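You operate a simulated robot arm through the tools that you are given. There is no shell and no other tool. Be economical: measure what you need, move in short steps, check, and stop when the job is done.

You run a simulated robot arm. Do the job below in one go: nothing can be reset, and whatever is moved stays where it is left.

TASK
Take the yellow round brush and put it on top of the blue pad block. Then open the top aisle side drawer, take the green wrench from there and put it in the teal tray, then shut the drawer. Then shut the low aisle side drawer. Then put the navy hand brush on the steel plate. Then close the wall side cupboard door. Then close the aisle side cupboard door. Then take the cream tension gauge and leave it on the cabinet top. Then open the low wall side drawer. The order counts. Set down upright: cream tension gauge.

The check looks at the end state, three seconds after you hand in, the way a careful person would. Anything else that was tipped, shoved, dropped, spilled or broken makes it a failure.

THE ROBOT
A 7-joint arm with a fingered hand on a trunk, on a base that drives. Base frame: it is fixed to the floor where the robot stands at the start and does not move with it; the origin is under the middle of the robot, x ahead of it, y to its left, z up. Lengths are in cm, angles in rad, forces in N, time in s.
Its first joint turns from -2.897 to 2.897 rad. Places, roughly: aisle side cupboard door [20, 170, 140]; blue pad block (9x8x3 cm) [100, 0, 90]; cabinet top [110, -440, 60]; cream tension gauge [300, 25, 125]; green wrench [125, -50, 75]; low aisle side drawer [130, -40, 70]; low wall side drawer [60, -30, 70]; navy hand brush (8x4x8 cm) [300, 0, 100]; steel plate (11x9x2 cm) [-40, 160, 80]; teal tray (44x24x5 cm) [260, 170, 30]; top aisle side drawer [130, -30, 80]; wall side cupboard door [-20, 170, 140]; yellow round brush (6x6x8 cm) [50, -20, 90]. Payload 4 kg.
The TCP is the grasp point between the finger pads, 2.8 cm short of the fingertips. In the tool frame z runs along the fingers and y along their closing line. Largest opening 16.8 cm; the body of the gripper starts 7.9 cm behind the TCP. The gripper is a hand of 4 fingers: y runs from the thumb to the fingers, the wrist lies at [0, 0, -24.9] in the tool frame, and closing takes about 1.5 s.
Orientation is that of the tool frame in the base frame, as [roll, pitch, yaw] about the fixed x, y, z axes, in that order (R = Rz(yaw) Ry(pitch) Rx(roll)). With the fingers straight down and closing along the base's y, the tool's x points along the base's -x, its y along +y and its z along -z.

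THE INTERFACE
- The arm moves only by the tool arm_command. Its arguments are lists of equal length, an entry for each row: "dp": the shift along the tool's x, y, z in cm, a list of three; "rot": the turn, a rotation vector about the tool's x, y, z in rad, a list of three; "fingers": the gripper command, from -1 (fully open) to 1 (shut), values between in proportion. In form: {"dp": [[x, y, z], ...], "rot": [[ax, ay, az], ...], "fingers": [fingers, ...]}. A call has 1 to 20 rows; each row is the pose to reach, as a shift and turn from the pose commanded when the call began, along the tool's axes at that moment. Rows are played at 5 a second. More than 5 cm and 0.15 rad between two rows, or a gripper value outside its range, and nothing of the call is played. A pose out of reach is approached as far as the arm can. The call stops where the force on the tool passes 40 N (or 10 N more than at its start, if that is more) or the arm is blocked; 0.2 s more then pass. Each finger travels about 15.3 cm/s and halts on what it meets, pressing with about 24 N; the grip force reading is that of the motor and also rises with nothing between the fingers. The clock runs only during rows and for 0.2 s after the last one: add rows that repeat a pose to give the fingers time. The reply holds the time, the measured pose of the TCP, the force on the tool along the base axes, the opening and the grip force, in the units named above and with some noise, with the torque about the TCP (base axes, N m) and any sound that the robot's microphone picked up.
- Cameras (640 x 400 px; columns grow to the right, rows downward): "scene" is now at [0.27, 11.76, 149.57]; the picture's right is [-0.55, -0.84, 0.00], its down [-0.61, 0.40, -0.68] and it looks along [0.57, -0.37, -0.73] (base axes); focal length 267 px, centre (320, 200). "wrist" rides on the gripper at [6, -6, -11] in the tool frame; the picture's right is [0.71, 0.71, 0.00], its down [-0.56, 0.56, -0.61] and it looks along [-0.43, 0.43, 0.79] (tool axes); focal length 265 px, centre (320, 200). There is no depth. A picture from a camera that has moved, and an enlarged one, comes with that camera's place and axes in the base frame and with its lens. The place of the scene camera against the robot may be out by one fixed shift of up to 1.2 cm in any direction.
- capture(camera): a new picture of that camera. It takes no simulated time.
- lift_body(by): slides the trunk up (or, below 0, down) by that many cm; the arm and the scene camera ride with it, the base frame stays. It gives what a move gives, with no picture.
- steer(legs): drives the robot by 1 to 6 legs, each [ahead, turn to the left] in cm and rad, along the robot's own axes; the way and the turn of a leg run together, so that a leg with both is an arc; at most 150 cm and 3.142 rad a leg. The arm and the cameras ride along, it lands a little off, and it stops where it bumps. It gives what a move gives.
- set_grasp(shape): the hand has 4 fingers and takes this shape, open, in about a second: jaw (thumb against the fingers, like two jaws); tri (thumb and two fingers); tip (a fingertip pinch); poke (one finger out to press); point (the index stretched); flat (the hand flat); cup (the hand cupped); fist (a fist). The gripper value then closes the fingers along that shape, each until it touches; the sizes above hold for jaw. It gives what a move gives, with no picture.
- head_to(pan, tilt): turns the head with the scene camera to pan (to the left, within 2.705 rad either way) and tilt (down, from -0.506 to 1.204), counted from straight ahead of the robot. It gives what a move gives.
- enlarge(camera, box): a new picture of the part [left, top, right, bottom] of that camera's present view, enlarged. It takes no simulated time.
- hand_in(): hands the job in; it is judged then, once.

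Work in short steps. Places have to be worked out from the pictures, the camera data and where the tool is seen: move nearer, look again, correct. Check each grasp and each placing, and mend what went wrong. You have 207 turns and 200 pictures in all, those below and enlarged ones among them. Open the gripper and draw the arm clear of the work before you hand the job in, unless the task says otherwise.

The tools are called by a JSON object that holds its "op" and its "data". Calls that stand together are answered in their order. arm_command: Moves the arm, as the interface text tells. Its arguments: {"type":"object","properties":{"dp":{"type":"array"},"rot":{"type":"array"},"fingers":{"type":"array"}},"required":["dp","rot","fingers"]} The other tools are called the same way: lift_body (by) slides the trunk up or down; set_grasp (shape) gives the hand a shape; steer (legs) drives the base; head_to (pan, tilt) turns the head that bears the scene camera; capture (camera) takes a picture; enlarge (camera, box) takes an enlarged picture of a part of a camera's view; hand_in () hands the job in.

At the start:

```text
t: 0.0
tcp_pos: [37.05, -10.79, 109.07]
tool_rot: [3.141, 0.0, 3.141]
contact_force: [-0.3, 0.3, 0.1]
moment: [0.04, 0.0, -0.03]
finger_gap: 16.79
gripper_force: 0.0
shape: jaw
trunk travel left (down, up): [-52.5, 6.5]
robot x, y, heading: [-0.19, 0.21, 0.002]
head pan, tilt: [-0.579, 0.82]
```

scene: 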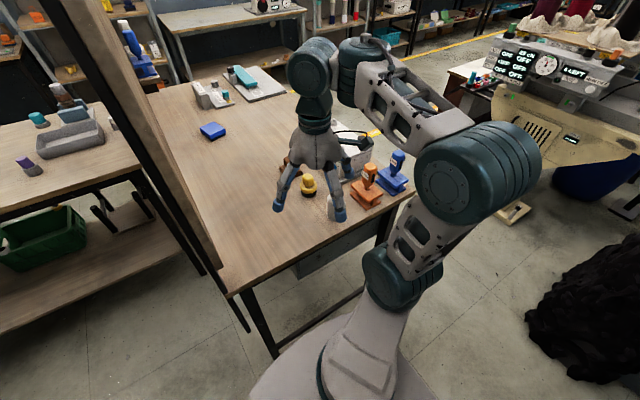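
wrist: 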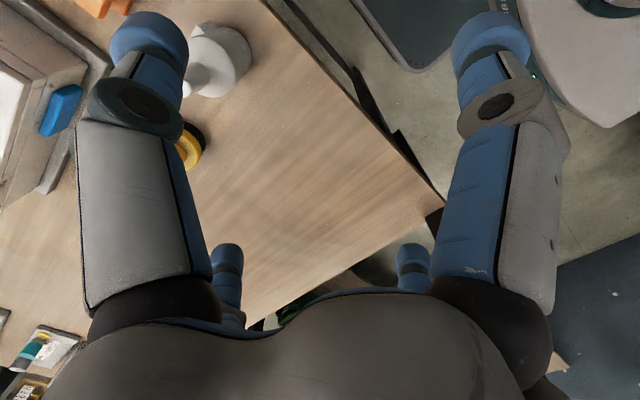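

I'll start by looking at the table more closely for the yellow brush and blue pad.

{"op": "enlarge", "data": {"camera": "scene", "box": [180, 50, 420, 250]}}

{"op": "capture", "data": {"camera": "scene"}}

```text
2.00 times, centred on (300, 150) of scene
camera zoom: at [0.27, 11.76, 149.57], right [-0.55, -0.84, 0.0], down [-0.61, 0.4, -0.68], along [0.57, -0.37, -0.73], focal length 535 px, centre (360, 300)
```

zoom: 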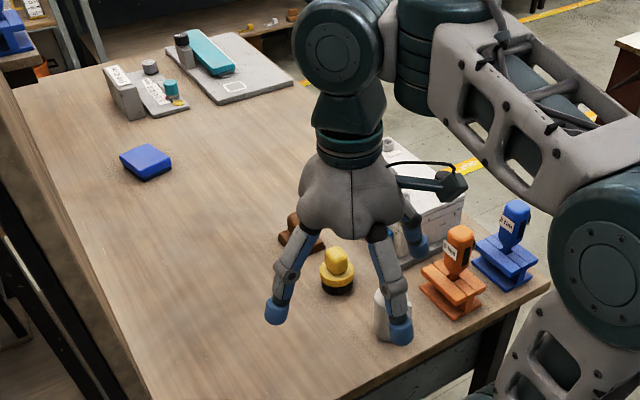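

```text
196 pictures are left
camera scene: at [0.27, 11.76, 149.57], right [-0.55, -0.84, 0.0], down [-0.61, 0.4, -0.68], along [0.57, -0.37, -0.73], focal length 267 px, centre (320, 200)
```

scene: 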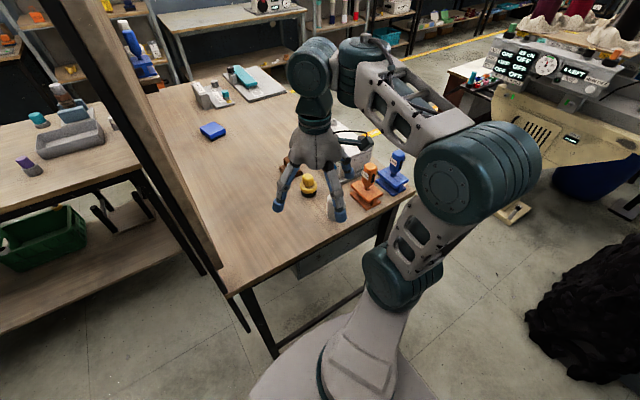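

The yellow brush is near (55,-19.5), with the table top at about z 86 and its near edge at about x 35. I'll look down to check the base clearance and move the arm aside to clear the view.

{"op": "arm_command", "data": {"dp": [[0, 4, 0], [0, 8, 0], [0, 12, 0], [0, 16, 0]], "rot": [[0, 0, 0], [0, 0, 0], [0, 0, 0], [0, 0, 0]], "fingers": [-1, -1, -1, -1]}}

{"op": "head_to", "data": {"pan": -0.5, "tilt": 1.0}}

{"op": "capture", "data": {"camera": "scene"}}

```text
t: 1.0
tcp_pos: [37.24, 4.98, 109.0]
tool_rot: [-3.14, -0.002, 3.135]
contact_force: [1.5, -7.4, -3.1]
moment: [-0.39, -0.01, -0.12]
finger_gap: 16.76
gripper_force: 0.1
shape: jaw
trunk travel left (down, up): [-52.5, 6.5]
robot x, y, heading: [0.32, -0.01, -0.002]
head pan, tilt: [-0.579, 0.82]
```

```text
t: 1.7
tcp_pos: [37.33, 4.96, 108.9]
tool_rot: [3.141, 0.0, -3.14]
contact_force: [-0.2, -9.4, -2.7]
moment: [-0.46, 0.0, 0.04]
finger_gap: 16.75
gripper_force: 0.0
shape: jaw
trunk travel left (down, up): [-52.5, 6.5]
robot x, y, heading: [0.22, -0.07, -0.005]
head pan, tilt: [-0.499, 1.0]
```

```text
195 pictures are left
camera scene: at [-0.26, 12.65, 148.24], right [-0.48, -0.88, 0.0], down [-0.74, 0.4, -0.54], along [0.47, -0.26, -0.84], focal length 267 px, centre (320, 200)
```

scene: 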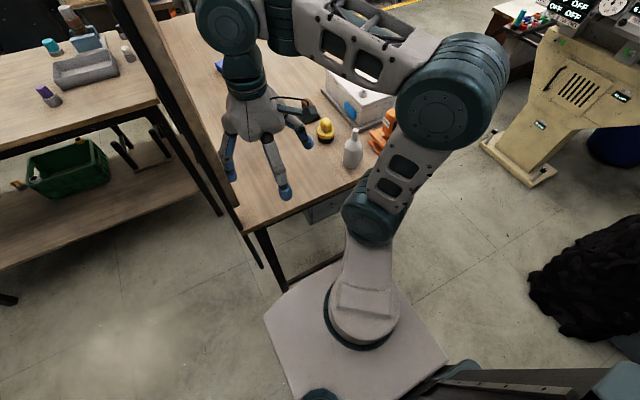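

The reading shows about 9 N toward -y, so the hand is touching the upright on the left. I'll back off to the right straight away.

{"op": "arm_command", "data": {"dp": [[0, -4, 0], [0, -8, 0], [0, -12, 0]], "rot": [[0, 0, 0], [0, 0, 0], [0, 0, 0]], "fingers": [-1, -1, -1]}}

{"op": "capture", "data": {"camera": "scene"}}

{"op": "capture", "data": {"camera": "wrist"}}

```text
t: 2.5
tcp_pos: [37.07, -6.86, 108.97]
tool_rot: [-3.139, 0.0, -3.142]
contact_force: [-0.1, -1.8, 0.7]
moment: [-0.01, 0.0, 0.0]
finger_gap: 16.8
gripper_force: 0.1
shape: jaw
trunk travel left (down, up): [-52.5, 6.5]
robot x, y, heading: [0.24, -0.02, 0.004]
head pan, tilt: [-0.499, 1.0]
```

```text
194 pictures are left
camera scene: at [-0.28, 12.76, 148.23], right [-0.48, -0.88, 0.0], down [-0.74, 0.4, -0.54], along [0.47, -0.26, -0.84], focal length 267 px, centre (320, 200)
```

scene: 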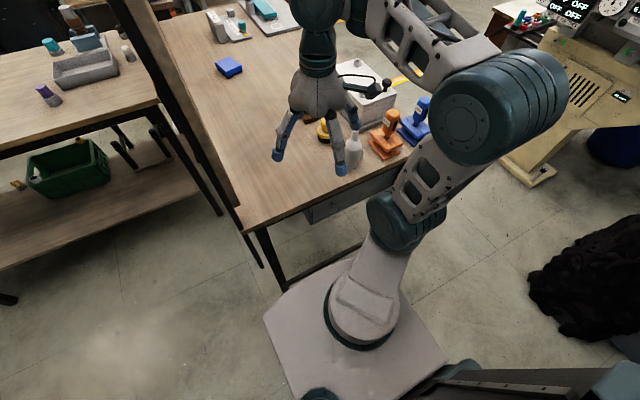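

```text
193 pictures are left
camera wrist: at [30.97, -12.83, 119.96], right [-0.71, 0.71, 0.0], down [0.56, 0.56, 0.62], along [0.43, 0.44, -0.79], focal length 265 px, centre (320, 200)
```

wrist: 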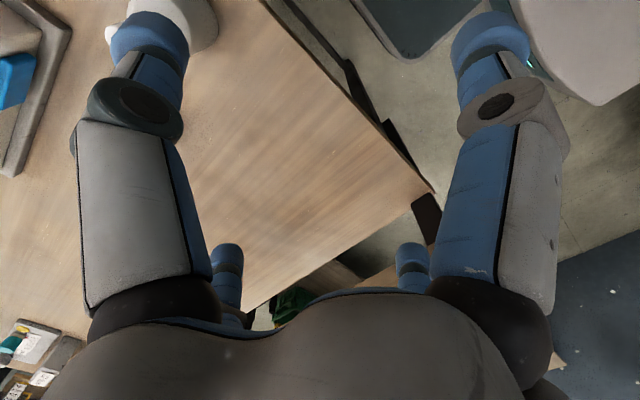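

Contact is gone. The upright stands near y 15, so I'll stay away from it. Next I'll test how far ahead the arm reaches at this height.

{"op": "arm_command", "data": {"dp": [[-4, -2, 0], [-8, -2, 0], [-12, -2, 0], [-16, -2, 0], [-20, -2, 0], [-24, -2, 0], [-28, -2, 0], [-32, -2, 0], [-36, -2, 0], [-40, -2, 0]], "rot": [[0, 0, 0], [0, 0, 0], [0, 0, 0], [0, 0, 0], [0, 0, 0], [0, 0, 0], [0, 0, 0], [0, 0, 0], [0, 0, 0], [0, 0, 0]], "fingers": [-1, -1, -1, -1, -1, -1, -1, -1, -1, -1]}}

{"op": "capture", "data": {"camera": "scene"}}

{"op": "capture", "data": {"camera": "wrist"}}

```text
t: 4.7
tcp_pos: [69.84, -7.96, 107.07]
tool_rot: [-3.142, -0.001, 3.139]
contact_force: [-0.8, 0.5, 0.4]
moment: [0.01, -0.03, 0.01]
finger_gap: 16.79
gripper_force: 0.0
shape: jaw
out of reach, approached as far as the arm can: row 8, 9, 10
trunk travel left (down, up): [-52.5, 6.5]
robot x, y, heading: [0.18, -0.04, -0.001]
head pan, tilt: [-0.499, 1.0]
```

```text
192 pictures are left
camera scene: at [-0.41, 12.73, 148.23], right [-0.48, -0.88, 0.0], down [-0.74, 0.4, -0.54], along [0.47, -0.26, -0.84], focal length 267 px, centre (320, 200)
```

scene: 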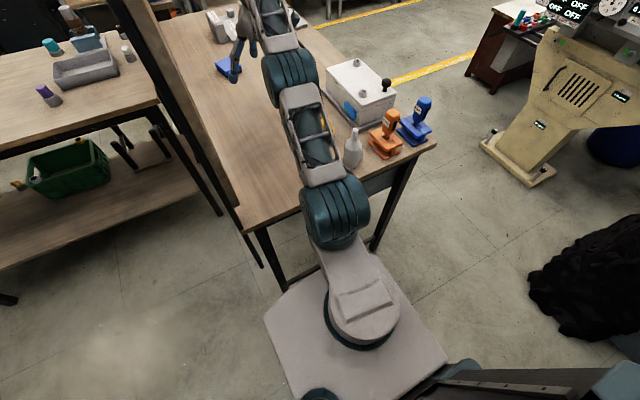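

```text
191 pictures are left
camera wrist: at [63.74, -13.98, 118.06], right [-0.71, 0.71, 0.0], down [0.56, 0.56, 0.62], along [0.44, 0.43, -0.79], focal length 265 px, centre (320, 200)
```

wrist: 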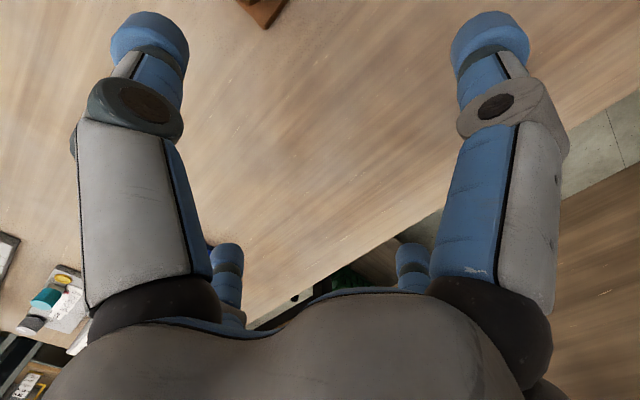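

Tool-down reach is about 70 cm at this height, and more when lower. The blue pad is reachable from the -y side. Now I'll go above the yellow brush.

{"op": "arm_command", "data": {"dp": [[4, -3, 0], [8, -6, 0], [12, -9, 0], [16, -11, 0], [19, -11, 0]], "rot": [[0, 0, 0], [0, 0, 0], [0, 0, 0], [0, 0, 0], [0, 0, 0]], "fingers": [-1, -1, -1, -1, -1]}}

{"op": "capture", "data": {"camera": "wrist"}}

{"op": "capture", "data": {"camera": "scene"}}

```text
t: 5.9
tcp_pos: [50.78, -18.91, 106.81]
tool_rot: [-3.141, 0.002, -3.139]
contact_force: [0.4, 0.5, 0.0]
moment: [-0.04, 0.02, 0.03]
finger_gap: 16.81
gripper_force: 0.1
shape: jaw
trunk travel left (down, up): [-52.5, 6.5]
robot x, y, heading: [-0.15, 0.2, -0.001]
head pan, tilt: [-0.499, 1.0]
```

```text
190 pictures are left
camera wrist: at [44.77, -24.98, 117.73], right [-0.71, 0.71, 0.0], down [0.56, 0.56, 0.61], along [0.43, 0.43, -0.79], focal length 265 px, centre (320, 200)
```

wrist: 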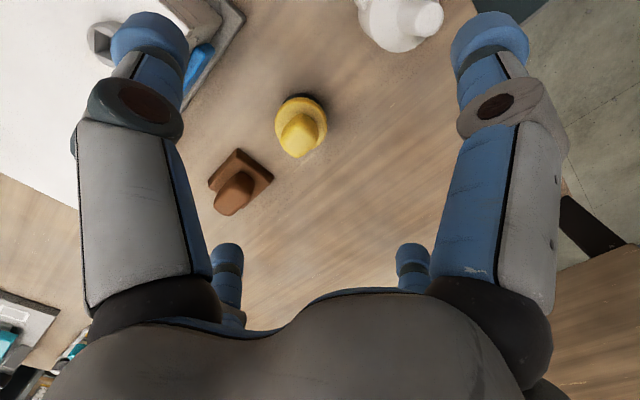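

```text
189 pictures are left
camera scene: at [-0.31, 12.81, 148.22], right [-0.48, -0.88, 0.0], down [-0.74, 0.4, -0.54], along [0.47, -0.26, -0.84], focal length 267 px, centre (320, 200)
```

scene: 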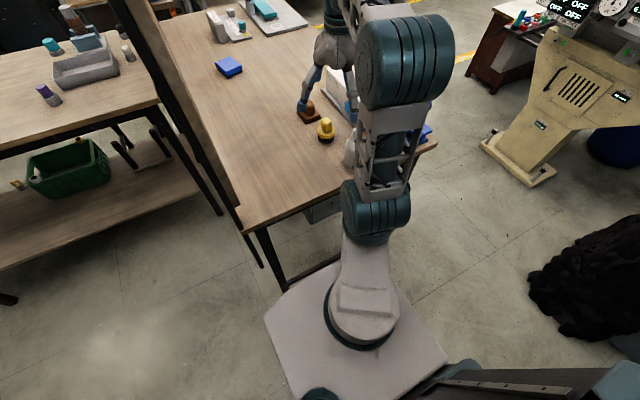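

The brush is at about (54,-18.7). The four fingers appear to sit in a cross, so I'll centre over the brush, partly close, and check the finger positions from above before descending.

{"op": "arm_command", "data": {"dp": [[-2, 0, 1], [-3.2, 0.2, 3], [-3.2, 0.2, 3], [-3.2, 0.2, 3]], "rot": [[0, 0, 0], [0, 0, 0], [0, 0, 0], [0, 0, 0]], "fingers": [-0.4, -0.4, -0.4, -0.4]}}

{"op": "capture", "data": {"camera": "wrist"}}

{"op": "head_to", "data": {"pan": -0.4, "tilt": 0.7}}

{"op": "enlarge", "data": {"camera": "scene", "box": [200, 100, 440, 300]}}

```text
t: 6.9
tcp_pos: [54.07, -18.65, 103.79]
tool_rot: [-3.14, 0.0, -3.14]
contact_force: [0.7, 0.1, 0.7]
moment: [0.0, -0.01, -0.03]
finger_gap: 11.79
gripper_force: 0.1
shape: jaw
trunk travel left (down, up): [-52.5, 6.5]
robot x, y, heading: [-0.2, 0.14, 0.002]
head pan, tilt: [-0.499, 1.0]
```

```text
188 pictures are left
camera wrist: at [48.06, -24.71, 114.65], right [-0.71, 0.71, 0.0], down [0.56, 0.56, 0.61], along [0.43, 0.43, -0.79], focal length 265 px, centre (320, 200)
```

wrist: 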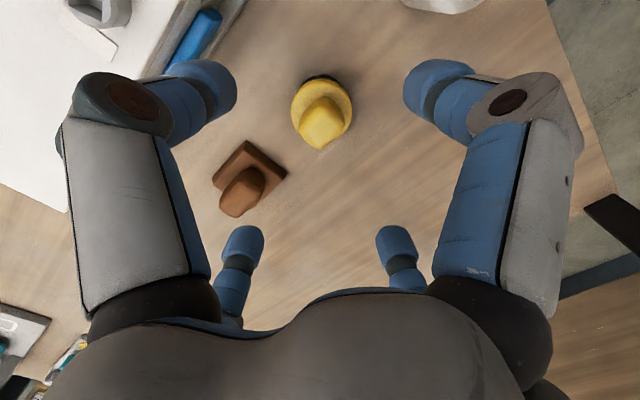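

```text
t: 7.7
tcp_pos: [54.11, -18.78, 103.78]
tool_rot: [-3.142, -0.001, 3.141]
contact_force: [0.3, -0.6, 0.1]
moment: [-0.04, 0.01, -0.01]
finger_gap: 11.82
gripper_force: 0.1
shape: jaw
trunk travel left (down, up): [-52.5, 6.5]
robot x, y, heading: [0.06, -0.07, -0.004]
head pan, tilt: [-0.4, 0.7]
```

```text
2.00 times, centred on (320, 200) of scene
camera zoom: at [1.44, 12.82, 150.55], right [-0.39, -0.92, 0.0], down [-0.59, 0.25, -0.76], along [0.7, -0.3, -0.64], focal length 535 px, centre (320, 200)
```

zoom: 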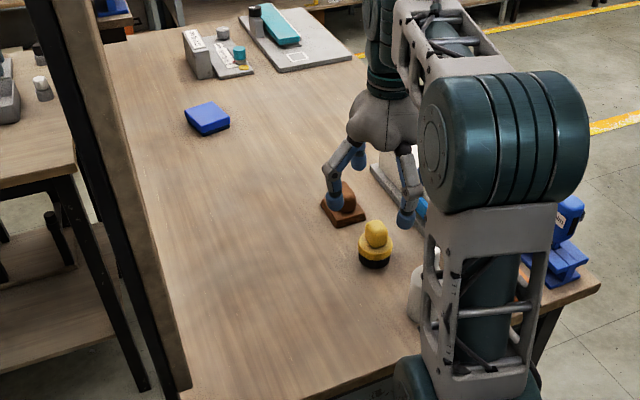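

Viewed from above, the +x finger would crowd the brown block. I'll turn the hand 45° so the fingers drop onto the diagonals, then check.

{"op": "arm_command", "data": {"dp": [[0, 0, 0], [0, 0, 0], [0, 0, 0], [0, 0, 0], [0, 0, 0], [0, 0, 0], [0, 0, 0]], "rot": [[0, 0, -0.131], [0, 0, -0.262], [0, 0, -0.393], [0, 0, -0.524], [0, 0, -0.655], [0, 0, -0.785], [0, 0, -0.785]], "fingers": [-0.4, -0.4, -0.4, -0.4, -0.4, -0.4, -0.4]}}

{"op": "capture", "data": {"camera": "wrist"}}

{"op": "enlarge", "data": {"camera": "scene", "box": [200, 100, 440, 300]}}

```text
t: 9.3
tcp_pos: [54.16, -18.77, 103.79]
tool_rot: [3.141, 0.001, -2.354]
contact_force: [-0.3, 0.8, -0.3]
moment: [0.0, 0.02, 0.0]
finger_gap: 11.79
gripper_force: 0.1
shape: jaw
trunk travel left (down, up): [-52.5, 6.5]
robot x, y, heading: [0.11, -0.3, -0.001]
head pan, tilt: [-0.4, 0.7]
```

```text
186 pictures are left
camera wrist: at [54.11, -27.26, 114.71], right [-1.0, 0.0, 0.0], down [0.0, 0.79, 0.61], along [0.0, 0.61, -0.79], focal length 265 px, centre (320, 200)
```

wrist: 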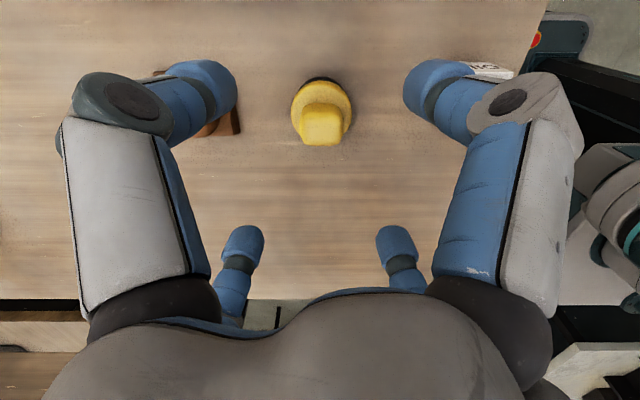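

```text
2.00 times, centred on (320, 200) of scene
camera zoom: at [1.44, 12.82, 150.56], right [-0.39, -0.92, 0.0], down [-0.59, 0.25, -0.76], along [0.7, -0.3, -0.64], focal length 535 px, centre (320, 200)
```

zoom: 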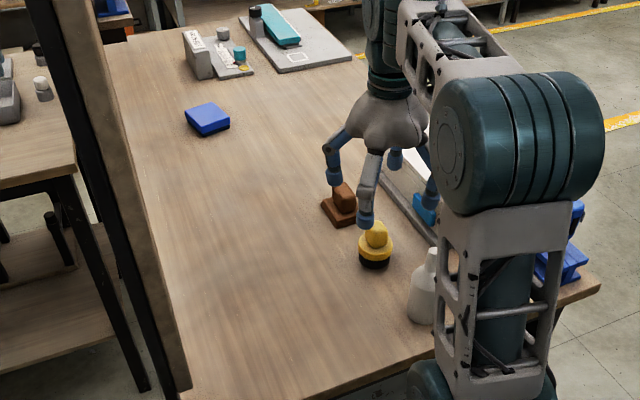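

The brush is centred at (54.1,-18.6), and the diagonal fingers clear the brown block and the bottle. I'll descend in steps to TCP z ≈ 90.

{"op": "arm_command", "data": {"dp": [[0, 0, 3], [0, 0, 6], [0, 0, 8], [0, 0, 8]], "rot": [[0, 0, 0], [0, 0, 0], [0, 0, 0], [0, 0, 0]], "fingers": [-0.4, -0.4, -0.4, -0.4]}}

{"op": "capture", "data": {"camera": "wrist"}}

{"op": "enlarge", "data": {"camera": "scene", "box": [260, 120, 400, 240]}}

```text
t: 10.3
tcp_pos: [54.15, -18.73, 95.7]
tool_rot: [3.14, 0.001, -2.357]
contact_force: [-0.5, -0.3, -0.2]
moment: [0.01, 0.04, -0.01]
finger_gap: 11.79
gripper_force: 0.1
shape: jaw
trunk travel left (down, up): [-52.5, 6.5]
robot x, y, heading: [0.21, -0.08, 0.003]
head pan, tilt: [-0.4, 0.7]
```

```text
184 pictures are left
camera wrist: at [54.07, -27.29, 106.62], right [-1.0, 0.0, 0.0], down [0.0, 0.79, 0.61], along [0.0, 0.61, -0.79], focal length 265 px, centre (320, 200)
```

wrist: 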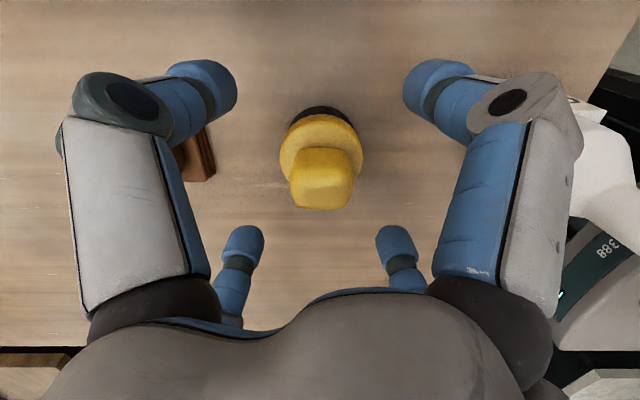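

```text
3.33 times, centred on (330, 180) of scene
camera zoom: at [1.45, 12.81, 150.56], right [-0.39, -0.92, 0.0], down [-0.59, 0.25, -0.76], along [0.7, -0.3, -0.64], focal length 891 px, centre (287, 267)
```

zoom: 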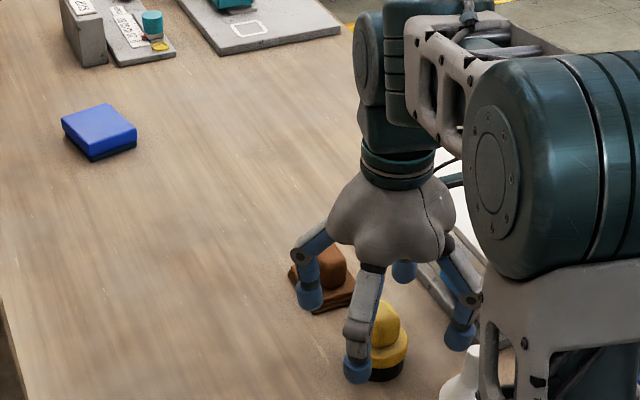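

Still centred, with clear paths for the fingers. I'll descend the last 6 cm and then close.

{"op": "arm_command", "data": {"dp": [[0, 0, 2.5], [0, 0, 4.5], [0, 0, 6], [0, 0, 6]], "rot": [[0, 0, 0], [0, 0, 0], [0, 0, 0], [0, 0, 0]], "fingers": [-0.4, -0.4, -0.4, -0.4]}}

{"op": "capture", "data": {"camera": "wrist"}}

{"op": "enlarge", "data": {"camera": "scene", "box": [260, 120, 400, 240]}}

```text
t: 11.1
tcp_pos: [54.3, -18.85, 90.8]
tool_rot: [-3.129, 0.007, -2.355]
contact_force: [-2.3, 0.3, 27.2]
moment: [0.19, 1.63, 0.07]
finger_gap: 11.73
gripper_force: 0.0
shape: jaw
trunk travel left (down, up): [-52.5, 6.5]
robot x, y, heading: [0.09, 0.03, -0.0]
head pan, tilt: [-0.4, 0.7]
stopped in row 4: the force on the tool passed its limit (the readings are from after the stop); the commanded pose is now the measured one
```

```text
182 pictures are left
camera wrist: at [54.16, -27.38, 101.72], right [-1.0, 0.0, -0.01], down [-0.01, 0.79, 0.61], along [0.01, 0.61, -0.79], focal length 265 px, centre (320, 200)
```

wrist: 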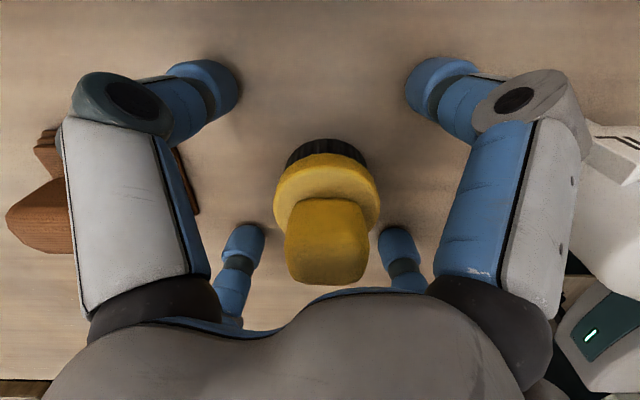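

```text
3.33 times, centred on (330, 180) of scene
camera zoom: at [1.26, 12.86, 150.61], right [-0.39, -0.92, 0.0], down [-0.59, 0.25, -0.77], along [0.71, -0.3, -0.64], focal length 891 px, centre (287, 267)
```

zoom: 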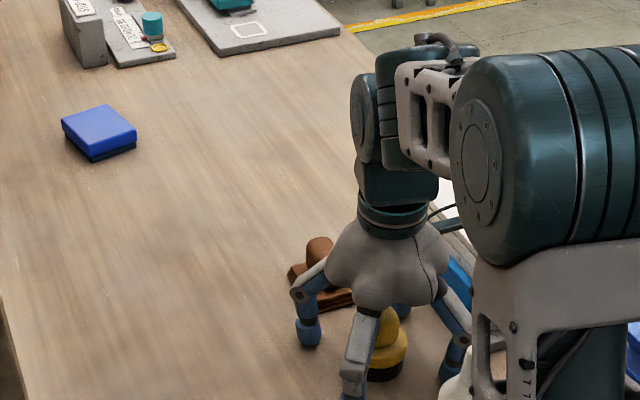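

The contact force is vertical, about 27 N centred under the two near fingertips, so the fingertips are on the table and its top is at about z 88. I'll rise 0.6 cm and close.

{"op": "arm_command", "data": {"dp": [[0, 0, -0.6], [0, 0, -0.6], [0, 0, -0.6], [0, 0, -0.6], [0, 0, -0.6], [0, 0, -0.6], [0, 0, -0.6], [0, 0, -0.6], [0, 0, -0.6]], "rot": [[0, 0, 0], [0, 0, 0], [0, 0, 0], [0, 0, 0], [0, 0, 0], [0, 0, 0], [0, 0, 0], [0, 0, 0], [0, 0, 0]], "fingers": [-0.4, -0.1, 0.1, 0.3, 0.5, 0.7, 0.7, 0.7, 0.7]}}

{"op": "capture", "data": {"camera": "wrist"}}

```text
t: 13.1
tcp_pos: [54.26, -18.87, 91.08]
tool_rot: [-3.135, 0.006, -2.355]
contact_force: [0.0, -0.9, 0.5]
moment: [0.0, -0.04, -0.04]
finger_gap: 4.34
gripper_force: 24.4
shape: jaw
trunk travel left (down, up): [-52.5, 6.5]
robot x, y, heading: [-0.07, -0.03, -0.004]
head pan, tilt: [-0.4, 0.7]
```

```text
180 pictures are left
camera wrist: at [54.24, -27.4, 102.02], right [-1.0, 0.0, -0.01], down [-0.01, 0.79, 0.61], along [0.01, 0.61, -0.79], focal length 265 px, centre (320, 200)
```

wrist: 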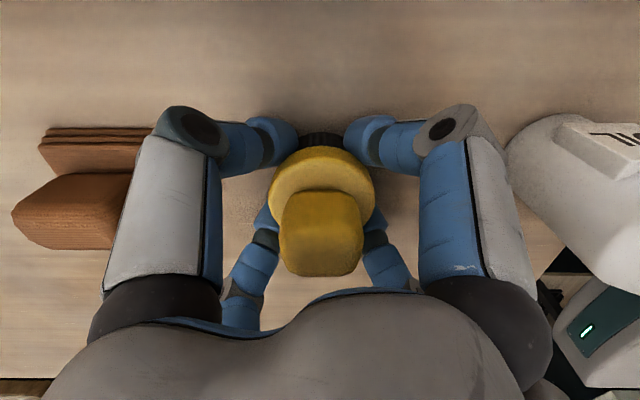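

The fingers enclose the brush with 24 N of grip. I'll lift it and check.

{"op": "arm_command", "data": {"dp": [[0, 0, -1], [0, 0, -3], [0, 0, -6], [0, 0, -10], [0, 0, -14], [0, 0, -18], [0, 0, -20]], "rot": [[0, 0, 0], [0, 0, 0], [0, 0, 0], [0, 0, 0], [0, 0, 0], [0, 0, 0], [0, 0, 0]], "fingers": [0.7, 0.7, 0.7, 0.7, 0.7, 0.7, 0.7]}}

{"op": "capture", "data": {"camera": "wrist"}}

{"op": "capture", "data": {"camera": "scene"}}

```text
t: 14.7
tcp_pos: [54.28, -18.85, 111.1]
tool_rot: [-3.132, 0.005, -2.356]
contact_force: [0.4, 0.3, -0.9]
moment: [0.05, 0.0, -0.01]
finger_gap: 4.31
gripper_force: 23.8
shape: jaw
trunk travel left (down, up): [-52.5, 6.5]
robot x, y, heading: [-0.08, 0.38, -0.002]
head pan, tilt: [-0.4, 0.7]
```

```text
179 pictures are left
camera wrist: at [54.23, -27.39, 122.0], right [-1.0, 0.0, -0.01], down [-0.01, 0.79, 0.61], along [0.01, 0.61, -0.79], focal length 265 px, centre (320, 200)
```

wrist: 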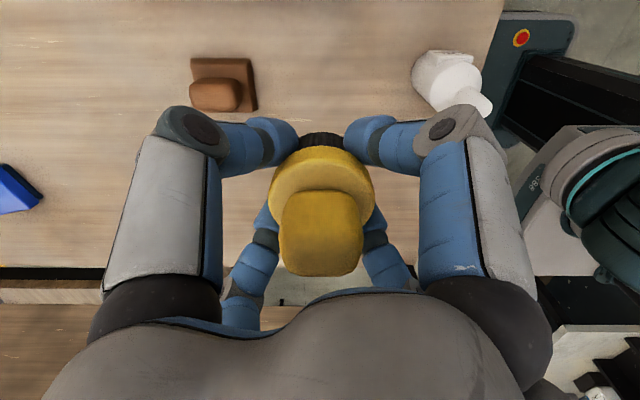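

```text
178 pictures are left
camera scene: at [1.45, 12.82, 150.56], right [-0.39, -0.92, 0.0], down [-0.59, 0.25, -0.76], along [0.7, -0.3, -0.64], focal length 267 px, centre (320, 200)
```

scene: 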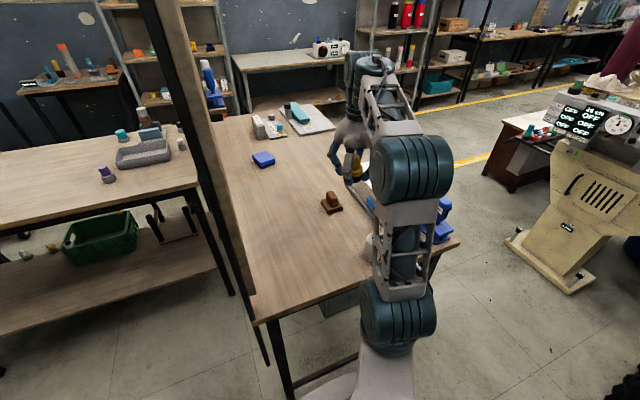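

The brush is held well. I'll retract the arm closer to the body and turn the head right to survey the route to the -y side.

{"op": "arm_command", "data": {"dp": [[1.5, 4.5, -1], [3, 9, -2], [4.5, 13.5, -3], [5.7, 18.5, -4]], "rot": [[0, 0, 0], [0, 0, 0], [0, 0, 0], [0, 0, 0]], "fingers": [0.7, 0.7, 0.7, 0.7]}}

{"op": "head_to", "data": {"pan": -1.3, "tilt": 0.6}}

{"op": "capture", "data": {"camera": "scene"}}

```text
refused: row 4 steps farther than a row can; nothing moved
```

```text
t: 15.9
tcp_pos: [54.38, -18.89, 111.06]
tool_rot: [-3.133, 0.006, -2.356]
contact_force: [-0.3, 0.0, -0.6]
moment: [-0.01, 0.02, 0.0]
finger_gap: 4.34
gripper_force: 24.1
shape: jaw
trunk travel left (down, up): [-52.5, 6.5]
robot x, y, heading: [-0.03, -0.09, 0.003]
head pan, tilt: [-1.3, 0.6]
```

```text
177 pictures are left
camera scene: at [-4.0, 7.61, 151.42], right [-0.96, -0.27, 0.0], down [-0.15, 0.54, -0.82], along [0.22, -0.79, -0.57], focal length 267 px, centre (320, 200)
```

scene: 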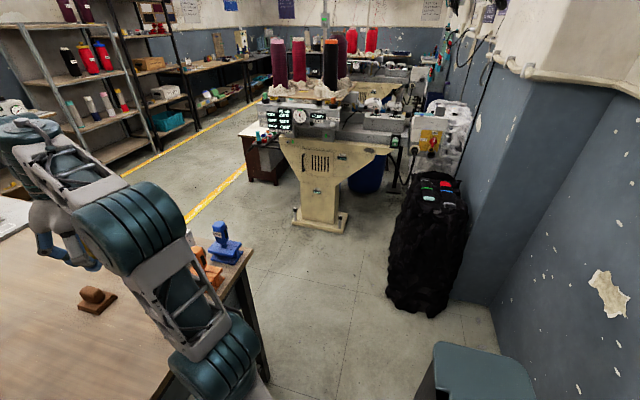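

The arm row was too long. I'll retract in smaller rows, then look at what the teal and black thing beside or behind the robot is.

{"op": "arm_command", "data": {"dp": [[1.2, 4, -1], [2.4, 8, -2], [3.6, 12, -3], [4.8, 15.5, -4], [5.7, 18.5, -5]], "rot": [[0, 0, 0], [0, 0, 0], [0, 0, 0], [0, 0, 0], [0, 0, 0]], "fingers": [0.7, 0.7, 0.7, 0.7, 0.7]}}

{"op": "head_to", "data": {"pan": -1.9, "tilt": 1.0}}

{"op": "capture", "data": {"camera": "scene"}}

{"op": "head_to", "data": {"pan": -2.7, "tilt": 0.8}}

{"op": "capture", "data": {"camera": "scene"}}

```text
t: 17.1
tcp_pos: [36.97, -9.29, 115.81]
tool_rot: [-3.135, 0.005, -2.357]
contact_force: [-0.4, -0.1, -0.6]
moment: [0.01, -0.01, 0.01]
finger_gap: 4.32
gripper_force: 24.3
shape: jaw
trunk travel left (down, up): [-52.5, 6.5]
robot x, y, heading: [0.16, 0.21, -0.003]
head pan, tilt: [-1.3, 0.6]
```

```text
t: 18.1
tcp_pos: [37.07, -9.28, 115.91]
tool_rot: [-3.134, 0.005, -2.355]
contact_force: [0.3, -0.3, -0.4]
moment: [0.01, 0.01, 0.01]
finger_gap: 4.34
gripper_force: 24.2
shape: jaw
trunk travel left (down, up): [-52.5, 6.5]
robot x, y, heading: [-0.22, 0.0, -0.002]
head pan, tilt: [-1.901, 1.0]
```

```text
176 pictures are left
camera scene: at [-8.63, 9.53, 148.23], right [-0.95, 0.32, 0.0], down [0.27, 0.8, -0.54], along [-0.17, -0.51, -0.84], focal length 267 px, centre (320, 200)
```

scene: 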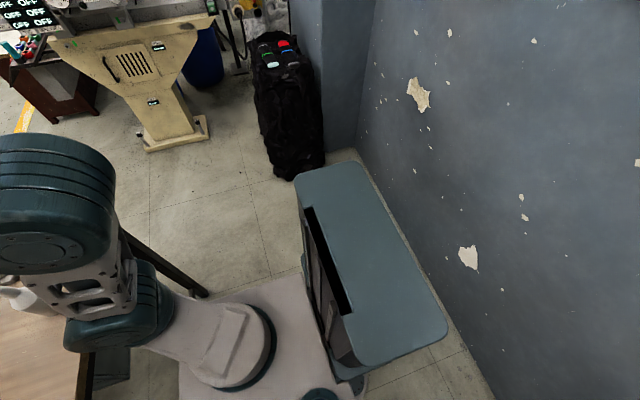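

```text
t: 19.3
tcp_pos: [36.93, -9.24, 115.86]
tool_rot: [-3.133, 0.004, -2.355]
contact_force: [0.0, -0.8, -0.7]
moment: [0.0, 0.03, 0.02]
finger_gap: 4.34
gripper_force: 24.0
shape: jaw
trunk travel left (down, up): [-52.5, 6.5]
robot x, y, heading: [0.04, -0.06, 0.0]
head pan, tilt: [-2.7, 0.799]
```

```text
175 pictures are left
camera scene: at [-13.67, 12.67, 149.73], right [-0.43, 0.9, 0.0], down [0.65, 0.31, -0.7], along [-0.63, -0.3, -0.72], focal length 267 px, centre (320, 200)
```

scene: 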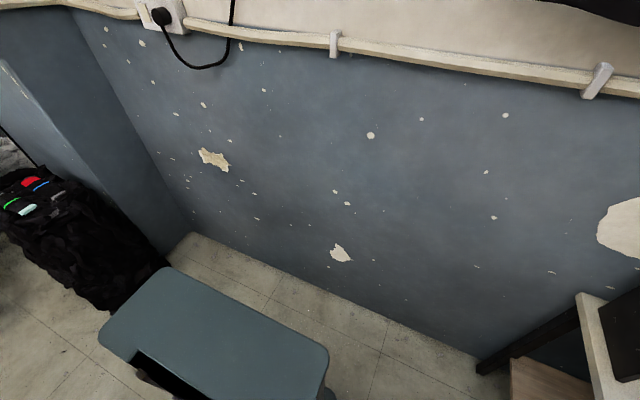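

The teal-topped box looks like the robot's own tower, and a wall lies about 78 cm behind. I'll back up 10 cm and turn right, then look along the gap between the table corner and the black pile.

{"op": "steer", "data": {"legs": [[-10, 0], [0, -1.5]]}}

{"op": "head_to", "data": {"pan": 0.3, "tilt": 0.8}}

{"op": "capture", "data": {"camera": "scene"}}

```text
t: 24.1
tcp_pos: [-16.68, -37.62, 115.73]
tool_rot: [-3.133, 0.005, 2.422]
contact_force: [0.4, 0.2, -0.9]
moment: [0.01, -0.02, 0.04]
finger_gap: 4.33
gripper_force: 24.3
shape: jaw
trunk travel left (down, up): [-52.5, 6.5]
robot x, y, heading: [-9.93, 0.03, -1.511]
head pan, tilt: [-2.7, 0.799]
```

```text
t: 26.7
tcp_pos: [-16.8, -37.65, 115.88]
tool_rot: [-3.132, 0.004, 2.422]
contact_force: [0.1, 0.5, -2.1]
moment: [-0.04, 0.04, -0.07]
finger_gap: 4.33
gripper_force: 24.2
shape: jaw
trunk travel left (down, up): [-52.5, 6.5]
robot x, y, heading: [-10.14, 0.08, -1.503]
head pan, tilt: [0.3, 0.799]
```

```text
174 pictures are left
camera scene: at [8.37, -0.63, 149.74], right [-0.93, -0.36, 0.0], down [-0.26, 0.67, -0.7], along [0.25, -0.65, -0.72], focal length 267 px, centre (320, 200)
```

scene: 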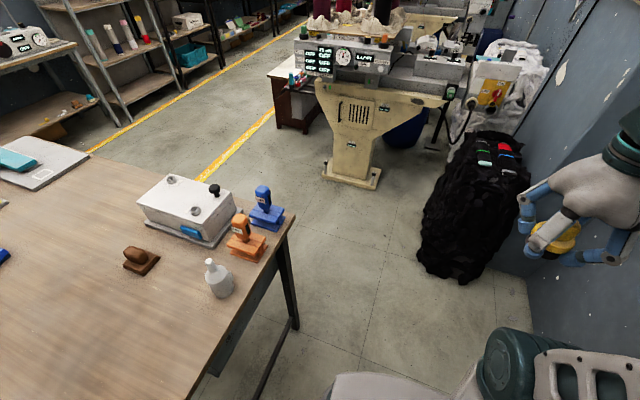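

The gap is clear: table corner near (35,-47), pile corner near (-20,-106). I'll thread between them in steps.

{"op": "steer", "data": {"legs": [[0, -0.15], [48, 0], [0, 0.8]]}}

{"op": "capture", "data": {"camera": "scene"}}

```text
t: 32.3
tcp_pos: [3.98, -82.09, 115.8]
tool_rot: [-3.133, 0.003, 3.087]
contact_force: [-0.8, -0.5, -1.3]
moment: [-0.03, 0.03, 0.02]
finger_gap: 4.32
gripper_force: 23.7
shape: jaw
trunk travel left (down, up): [-52.5, 6.5]
robot x, y, heading: [-13.57, -48.38, -0.841]
head pan, tilt: [0.3, 0.799]
```

```text
173 pictures are left
camera scene: at [0.85, -37.25, 149.73], right [-0.51, -0.86, 0.0], down [-0.62, 0.37, -0.7], along [0.6, -0.36, -0.72], focal length 267 px, centre (320, 200)
```

scene: 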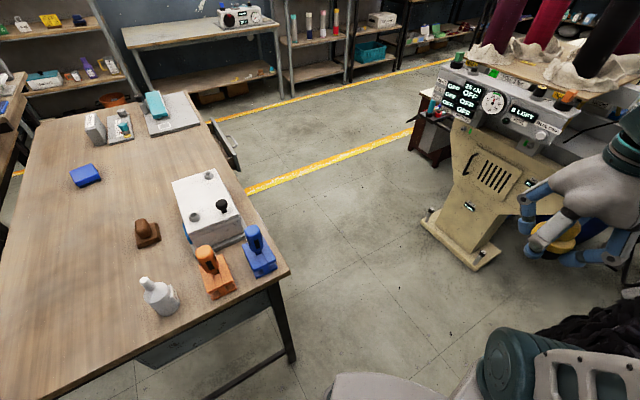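

The way ahead is clear. The low aisle drawer is visible standing open near (125,-54). I'll continue to about (100,-93) and face the table.

{"op": "steer", "data": {"legs": [[60, 0], [0, 0.84]]}}

{"op": "steer", "data": {"legs": [[70, 0]]}}

{"op": "capture", "data": {"camera": "scene"}}

```text
t: 37.9
tcp_pos: [63.41, -101.66, 115.84]
tool_rot: [-3.133, 0.004, -2.348]
contact_force: [0.1, -0.3, -1.2]
moment: [-0.02, 0.0, -0.03]
finger_gap: 4.31
gripper_force: 23.8
shape: jaw
trunk travel left (down, up): [-52.5, 6.5]
robot x, y, heading: [26.48, -92.92, 0.008]
head pan, tilt: [0.3, 0.799]
```

```text
t: 41.8
tcp_pos: [133.99, -102.14, 115.78]
tool_rot: [-3.132, 0.005, -2.363]
contact_force: [0.5, 0.1, -0.3]
moment: [-0.02, -0.01, -0.02]
finger_gap: 4.29
gripper_force: 24.3
shape: jaw
trunk travel left (down, up): [-52.5, 6.5]
robot x, y, heading: [96.69, -92.41, -0.004]
head pan, tilt: [0.3, 0.799]
```

```text
172 pictures are left
camera scene: at [98.37, -74.17, 149.74], right [0.29, -0.96, 0.0], down [-0.69, -0.21, -0.7], along [0.67, 0.2, -0.72], focal length 267 px, centre (320, 200)
```

scene: 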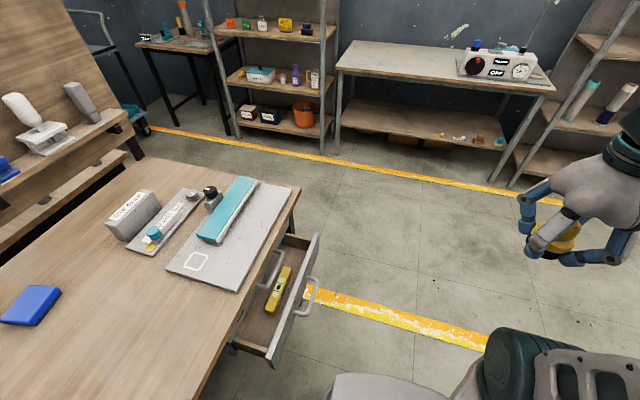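

Clear view: the pad is at about (103,-5), and the low aisle drawer is open with its front at y≈-60. I'll turn left to face the table and drive 14 cm nearer.

{"op": "steer", "data": {"legs": [[0, 1.57]]}}

{"op": "head_to", "data": {"pan": 0.0, "tilt": 0.9}}

{"op": "capture", "data": {"camera": "scene"}}

```text
t: 45.9
tcp_pos: [107.58, -56.04, 115.84]
tool_rot: [-3.132, 0.005, -0.823]
contact_force: [-0.1, -0.3, -1.5]
moment: [0.01, 0.01, 0.03]
finger_gap: 4.29
gripper_force: 23.5
shape: jaw
trunk travel left (down, up): [-52.5, 6.5]
robot x, y, heading: [96.82, -92.49, 1.532]
head pan, tilt: [0.3, 0.799]
```

```text
t: 46.7
tcp_pos: [107.6, -56.07, 115.78]
tool_rot: [-3.133, 0.006, -0.823]
contact_force: [-0.8, 0.1, -0.8]
moment: [-0.01, 0.01, -0.02]
finger_gap: 4.31
gripper_force: 24.2
shape: jaw
trunk travel left (down, up): [-52.5, 6.5]
robot x, y, heading: [96.67, -92.66, 1.531]
head pan, tilt: [0.0, 0.901]
```

```text
171 pictures are left
camera scene: at [80.29, -90.67, 148.95], right [1.0, -0.04, 0.0], down [-0.03, -0.78, -0.62], along [0.02, 0.62, -0.78], focal length 267 px, centre (320, 200)
```

scene: 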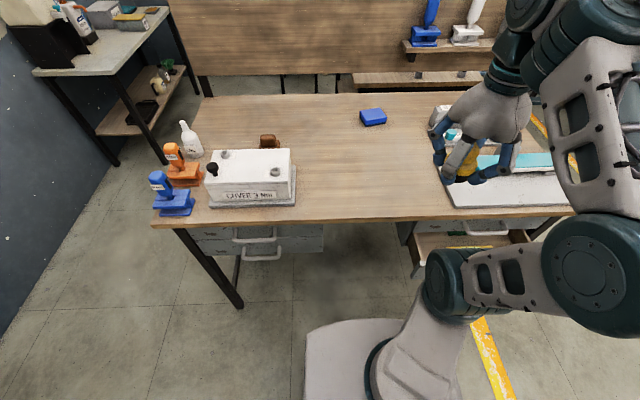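

The pad is at (103.3,-5.3). Driving 14 cm nearer.

{"op": "steer", "data": {"legs": [[14, 0]]}}

{"op": "lift_body", "data": {"by": 5}}

{"op": "capture", "data": {"camera": "scene"}}

```text
t: 48.0
tcp_pos: [108.16, -41.59, 115.71]
tool_rot: [-3.133, 0.006, -0.823]
contact_force: [0.5, -0.2, -1.2]
moment: [0.0, 0.02, 0.01]
finger_gap: 4.31
gripper_force: 23.7
shape: jaw
trunk travel left (down, up): [-52.5, 6.5]
robot x, y, heading: [97.27, -78.83, 1.536]
head pan, tilt: [0.0, 0.901]
```

```text
t: 49.0
tcp_pos: [108.12, -41.68, 120.79]
tool_rot: [-3.133, 0.004, -0.825]
contact_force: [-0.3, -0.6, -0.3]
moment: [0.02, -0.03, -0.01]
finger_gap: 4.31
gripper_force: 23.9
shape: jaw
trunk travel left (down, up): [-57.5, 1.5]
robot x, y, heading: [97.65, -78.33, 1.537]
head pan, tilt: [0.0, 0.901]
```

```text
170 pictures are left
camera scene: at [80.84, -76.42, 153.95], right [1.0, -0.04, 0.0], down [-0.03, -0.78, -0.62], along [0.02, 0.62, -0.78], focal length 267 px, centre (320, 200)
```

scene: 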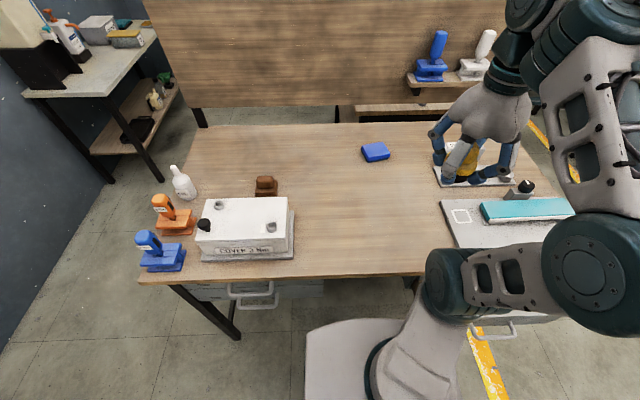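

The pad reads (103.2,-5.1) again. I'll carry the brush over it at about z 107 first.

{"op": "arm_command", "data": {"dp": [[-3.4, -2.4, 1.5], [-6.7, -4.7, 3], [-10.1, -7.1, 4.5], [-13.4, -9.4, 6], [-16.8, -11.8, 7.5], [-20.1, -14.2, 9], [-23.5, -16.5, 10.5], [-26.8, -18.9, 12], [-30.2, -21.2, 13.5], [-30.2, -21.2, 13.5]], "rot": [[0, 0, 0], [0, 0, 0], [0, 0, 0], [0, 0, 0], [0, 0, 0], [0, 0, 0], [0, 0, 0], [0, 0, 0], [0, 0, 0], [0, 0, 0]], "fingers": [0.7, 0.7, 0.7, 0.7, 0.7, 0.7, 0.7, 0.7, 0.7, 0.7]}}

{"op": "capture", "data": {"camera": "wrist"}}

{"op": "capture", "data": {"camera": "scene"}}

```text
t: 51.2
tcp_pos: [103.39, -6.01, 107.93]
tool_rot: [-3.136, 0.003, -0.824]
contact_force: [-0.5, 0.0, -0.8]
moment: [-0.05, -0.01, -0.01]
finger_gap: 4.29
gripper_force: 24.4
shape: jaw
out of reach, approached as far as the arm can: row 9, 10
trunk travel left (down, up): [-57.5, 1.5]
robot x, y, heading: [97.48, -78.12, 1.532]
head pan, tilt: [0.0, 0.901]
```

```text
169 pictures are left
camera wrist: at [111.86, -6.43, 118.91], right [-0.04, -1.0, -0.01], down [-0.79, 0.03, 0.61], along [-0.61, 0.03, -0.79], focal length 265 px, centre (320, 200)
```

wrist: 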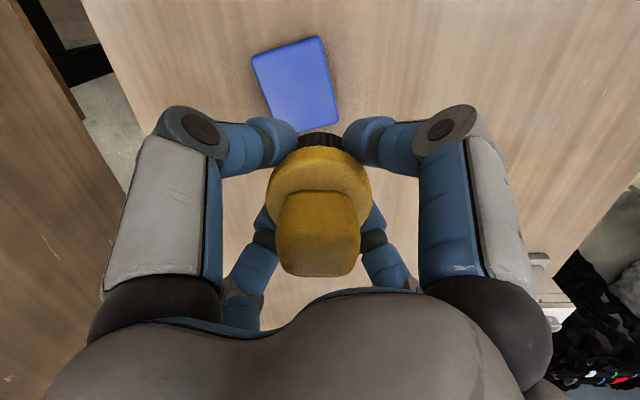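

```text
168 pictures are left
camera scene: at [80.83, -76.32, 153.94], right [1.0, -0.04, 0.0], down [-0.03, -0.78, -0.62], along [0.02, 0.62, -0.78], focal length 267 px, centre (320, 200)
```

scene: 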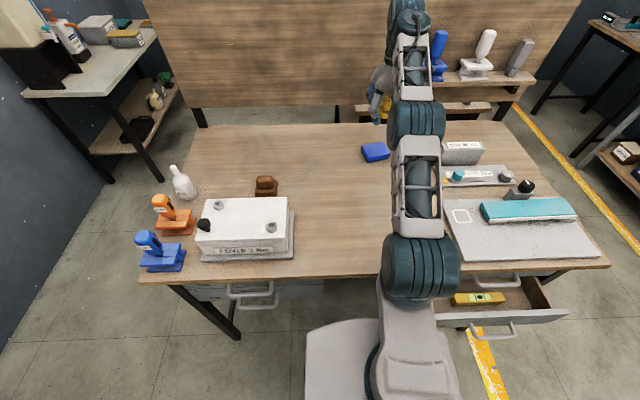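

The wrist camera puts the pad centre at (104.8,-3.5). I'll lower to about z 99, where reach is better, and shift over it.

{"op": "arm_command", "data": {"dp": [[0, 0, 3], [0, 0, 6], [-0.9, -2.7, 8.5], [-0.9, -2.7, 8.5]], "rot": [[0, 0, 0], [0, 0, 0], [0, 0, 0], [0, 0, 0]], "fingers": [0.7, 0.7, 0.7, 0.7]}}

{"op": "capture", "data": {"camera": "wrist"}}

```text
t: 52.2
tcp_pos: [104.83, -3.6, 99.39]
tool_rot: [-3.132, 0.006, -0.827]
contact_force: [0.9, 0.8, -0.9]
moment: [0.0, 0.04, 0.0]
finger_gap: 4.26
gripper_force: 24.2
shape: jaw
trunk travel left (down, up): [-57.5, 1.5]
robot x, y, heading: [97.35, -78.41, 1.533]
head pan, tilt: [0.0, 0.901]
```

```text
167 pictures are left
camera wrist: at [113.41, -4.14, 110.5], right [-0.04, -1.0, -0.01], down [-0.79, 0.03, 0.61], along [-0.61, 0.03, -0.79], focal length 265 px, centre (320, 200)
```

wrist: 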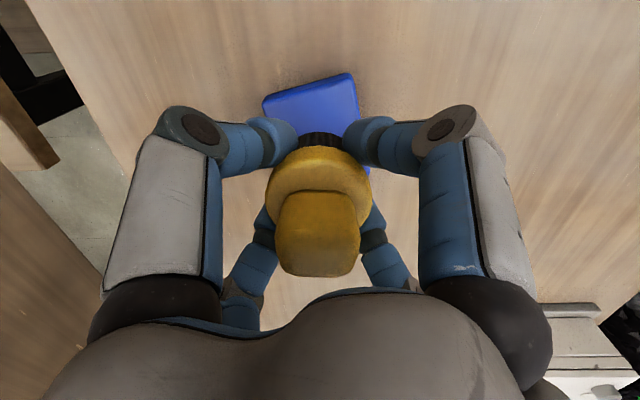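

The pad centre works out to (104.9,-3.8), right under the brush. Lowering gently onto it.

{"op": "arm_command", "data": {"dp": [[0.2, 0, 2], [0.2, 0, 4], [0.2, 0, 4.6], [0.2, 0, 4.9], [0.2, 0, 5.1]], "rot": [[0, 0, 0], [0, 0, 0], [0, 0, 0], [0, 0, 0], [0, 0, 0]], "fingers": [0.7, 0.7, 0.7, 0.7, 0.7]}}

{"op": "capture", "data": {"camera": "wrist"}}

{"op": "enlarge", "data": {"camera": "scene", "box": [330, 90, 450, 190]}}

```text
t: 53.4
tcp_pos: [104.9, -3.6, 94.4]
tool_rot: [-3.133, 0.006, -0.826]
contact_force: [1.5, 0.9, -0.7]
moment: [-0.03, -0.03, 0.01]
finger_gap: 4.32
gripper_force: 23.9
shape: jaw
trunk travel left (down, up): [-57.5, 1.5]
robot x, y, heading: [97.55, -78.62, 1.532]
head pan, tilt: [0.0, 0.901]
```

```text
166 pictures are left
camera wrist: at [113.4, -4.03, 105.41], right [-0.04, -1.0, -0.01], down [-0.79, 0.02, 0.61], along [-0.61, 0.03, -0.79], focal length 265 px, centre (320, 200)
```

wrist: 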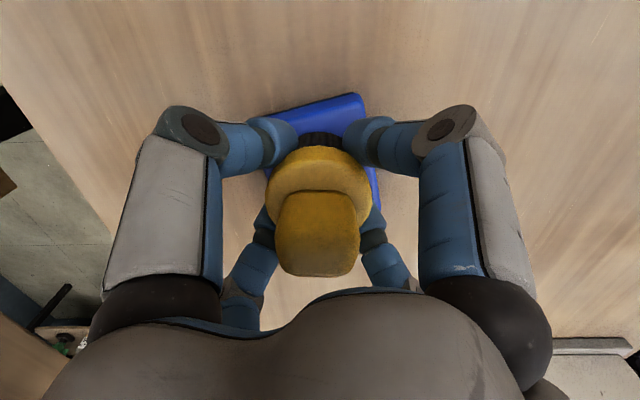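

```text
4.00 times, centred on (390, 140) of scene
camera zoom: at [80.83, -76.41, 153.94], right [1.0, -0.04, 0.0], down [-0.03, -0.78, -0.62], along [0.02, 0.62, -0.78], focal length 1070 px, centre (40, 440)
```

zoom: 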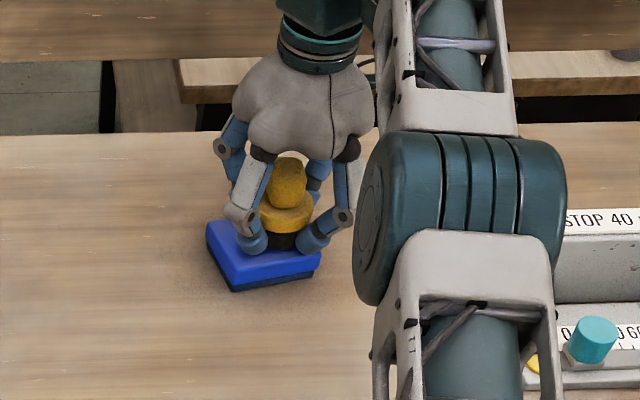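

The brush is well over the pad with no contact yet. I'll lower in tiny steps.

{"op": "arm_command", "data": {"dp": [[0, 0, 0.2], [0, 0, 0.4], [0, 0, 0.5]], "rot": [[0, 0, 0], [0, 0, 0], [0, 0, 0]], "fingers": [0.7, 0.7, 0.7]}}

```text
t: 54.2
tcp_pos: [104.89, -3.57, 93.96]
tool_rot: [-3.132, 0.007, -0.824]
contact_force: [-0.7, -0.3, 2.3]
moment: [0.03, 0.04, -0.01]
finger_gap: 4.3
gripper_force: 24.0
shape: jaw
trunk travel left (down, up): [-57.5, 1.5]
robot x, y, heading: [96.92, -78.67, 1.529]
head pan, tilt: [0.0, 0.901]
```

A slight contact of +3 N shows at 93.96, so it is seated. I'll release and rise.

{"op": "arm_command", "data": {"dp": [[0, 0, 0], [0, 0, 0], [0, 0, 0], [0, 0, -0.3], [0, 0, -3], [0, 0, -7], [0, 0, -11], [0, 0, -15]], "rot": [[0, 0, 0], [0, 0, 0], [0, 0, 0], [0, 0, 0], [0, 0, 0], [0, 0, 0], [0, 0, 0], [0, 0, 0]], "fingers": [0.3, 0.0, -0.3, -0.4, -0.4, -0.4, -0.4, -0.4]}}

{"op": "capture", "data": {"camera": "wrist"}}

{"op": "enlarge", "data": {"camera": "scene", "box": [330, 90, 450, 190]}}

```text
t: 56.0
tcp_pos: [104.77, -5.03, 105.72]
tool_rot: [-3.134, 0.006, -0.822]
contact_force: [-0.1, 0.2, -0.2]
moment: [-0.03, 0.01, 0.0]
finger_gap: 11.7
gripper_force: 0.1
shape: jaw
out of reach, approached as far as the arm can: row 7, 8
trunk travel left (down, up): [-57.5, 1.5]
robot x, y, heading: [97.85, -78.37, 1.531]
head pan, tilt: [0.0, 0.901]
```

```text
164 pictures are left
camera wrist: at [113.31, -5.45, 116.61], right [-0.04, -1.0, -0.01], down [-0.79, 0.02, 0.61], along [-0.61, 0.03, -0.79], focal length 265 px, centre (320, 200)
```

wrist: 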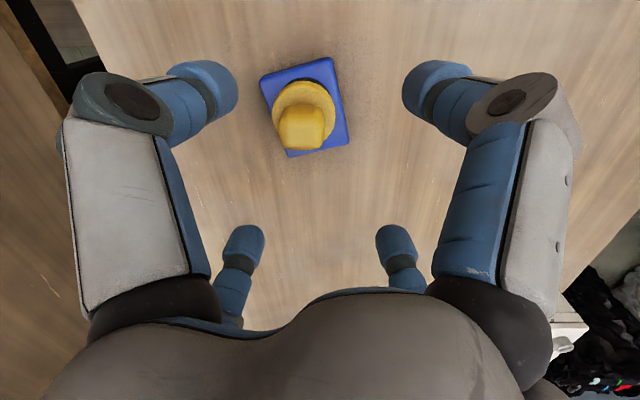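

```text
4.00 times, centred on (390, 140) of scene
camera zoom: at [80.85, -76.35, 153.94], right [1.0, -0.04, 0.0], down [-0.03, -0.78, -0.62], along [0.02, 0.62, -0.78], focal length 1070 px, centre (40, 440)
```

zoom: 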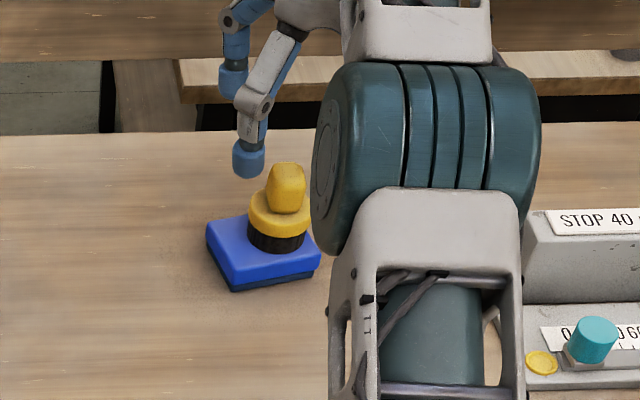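

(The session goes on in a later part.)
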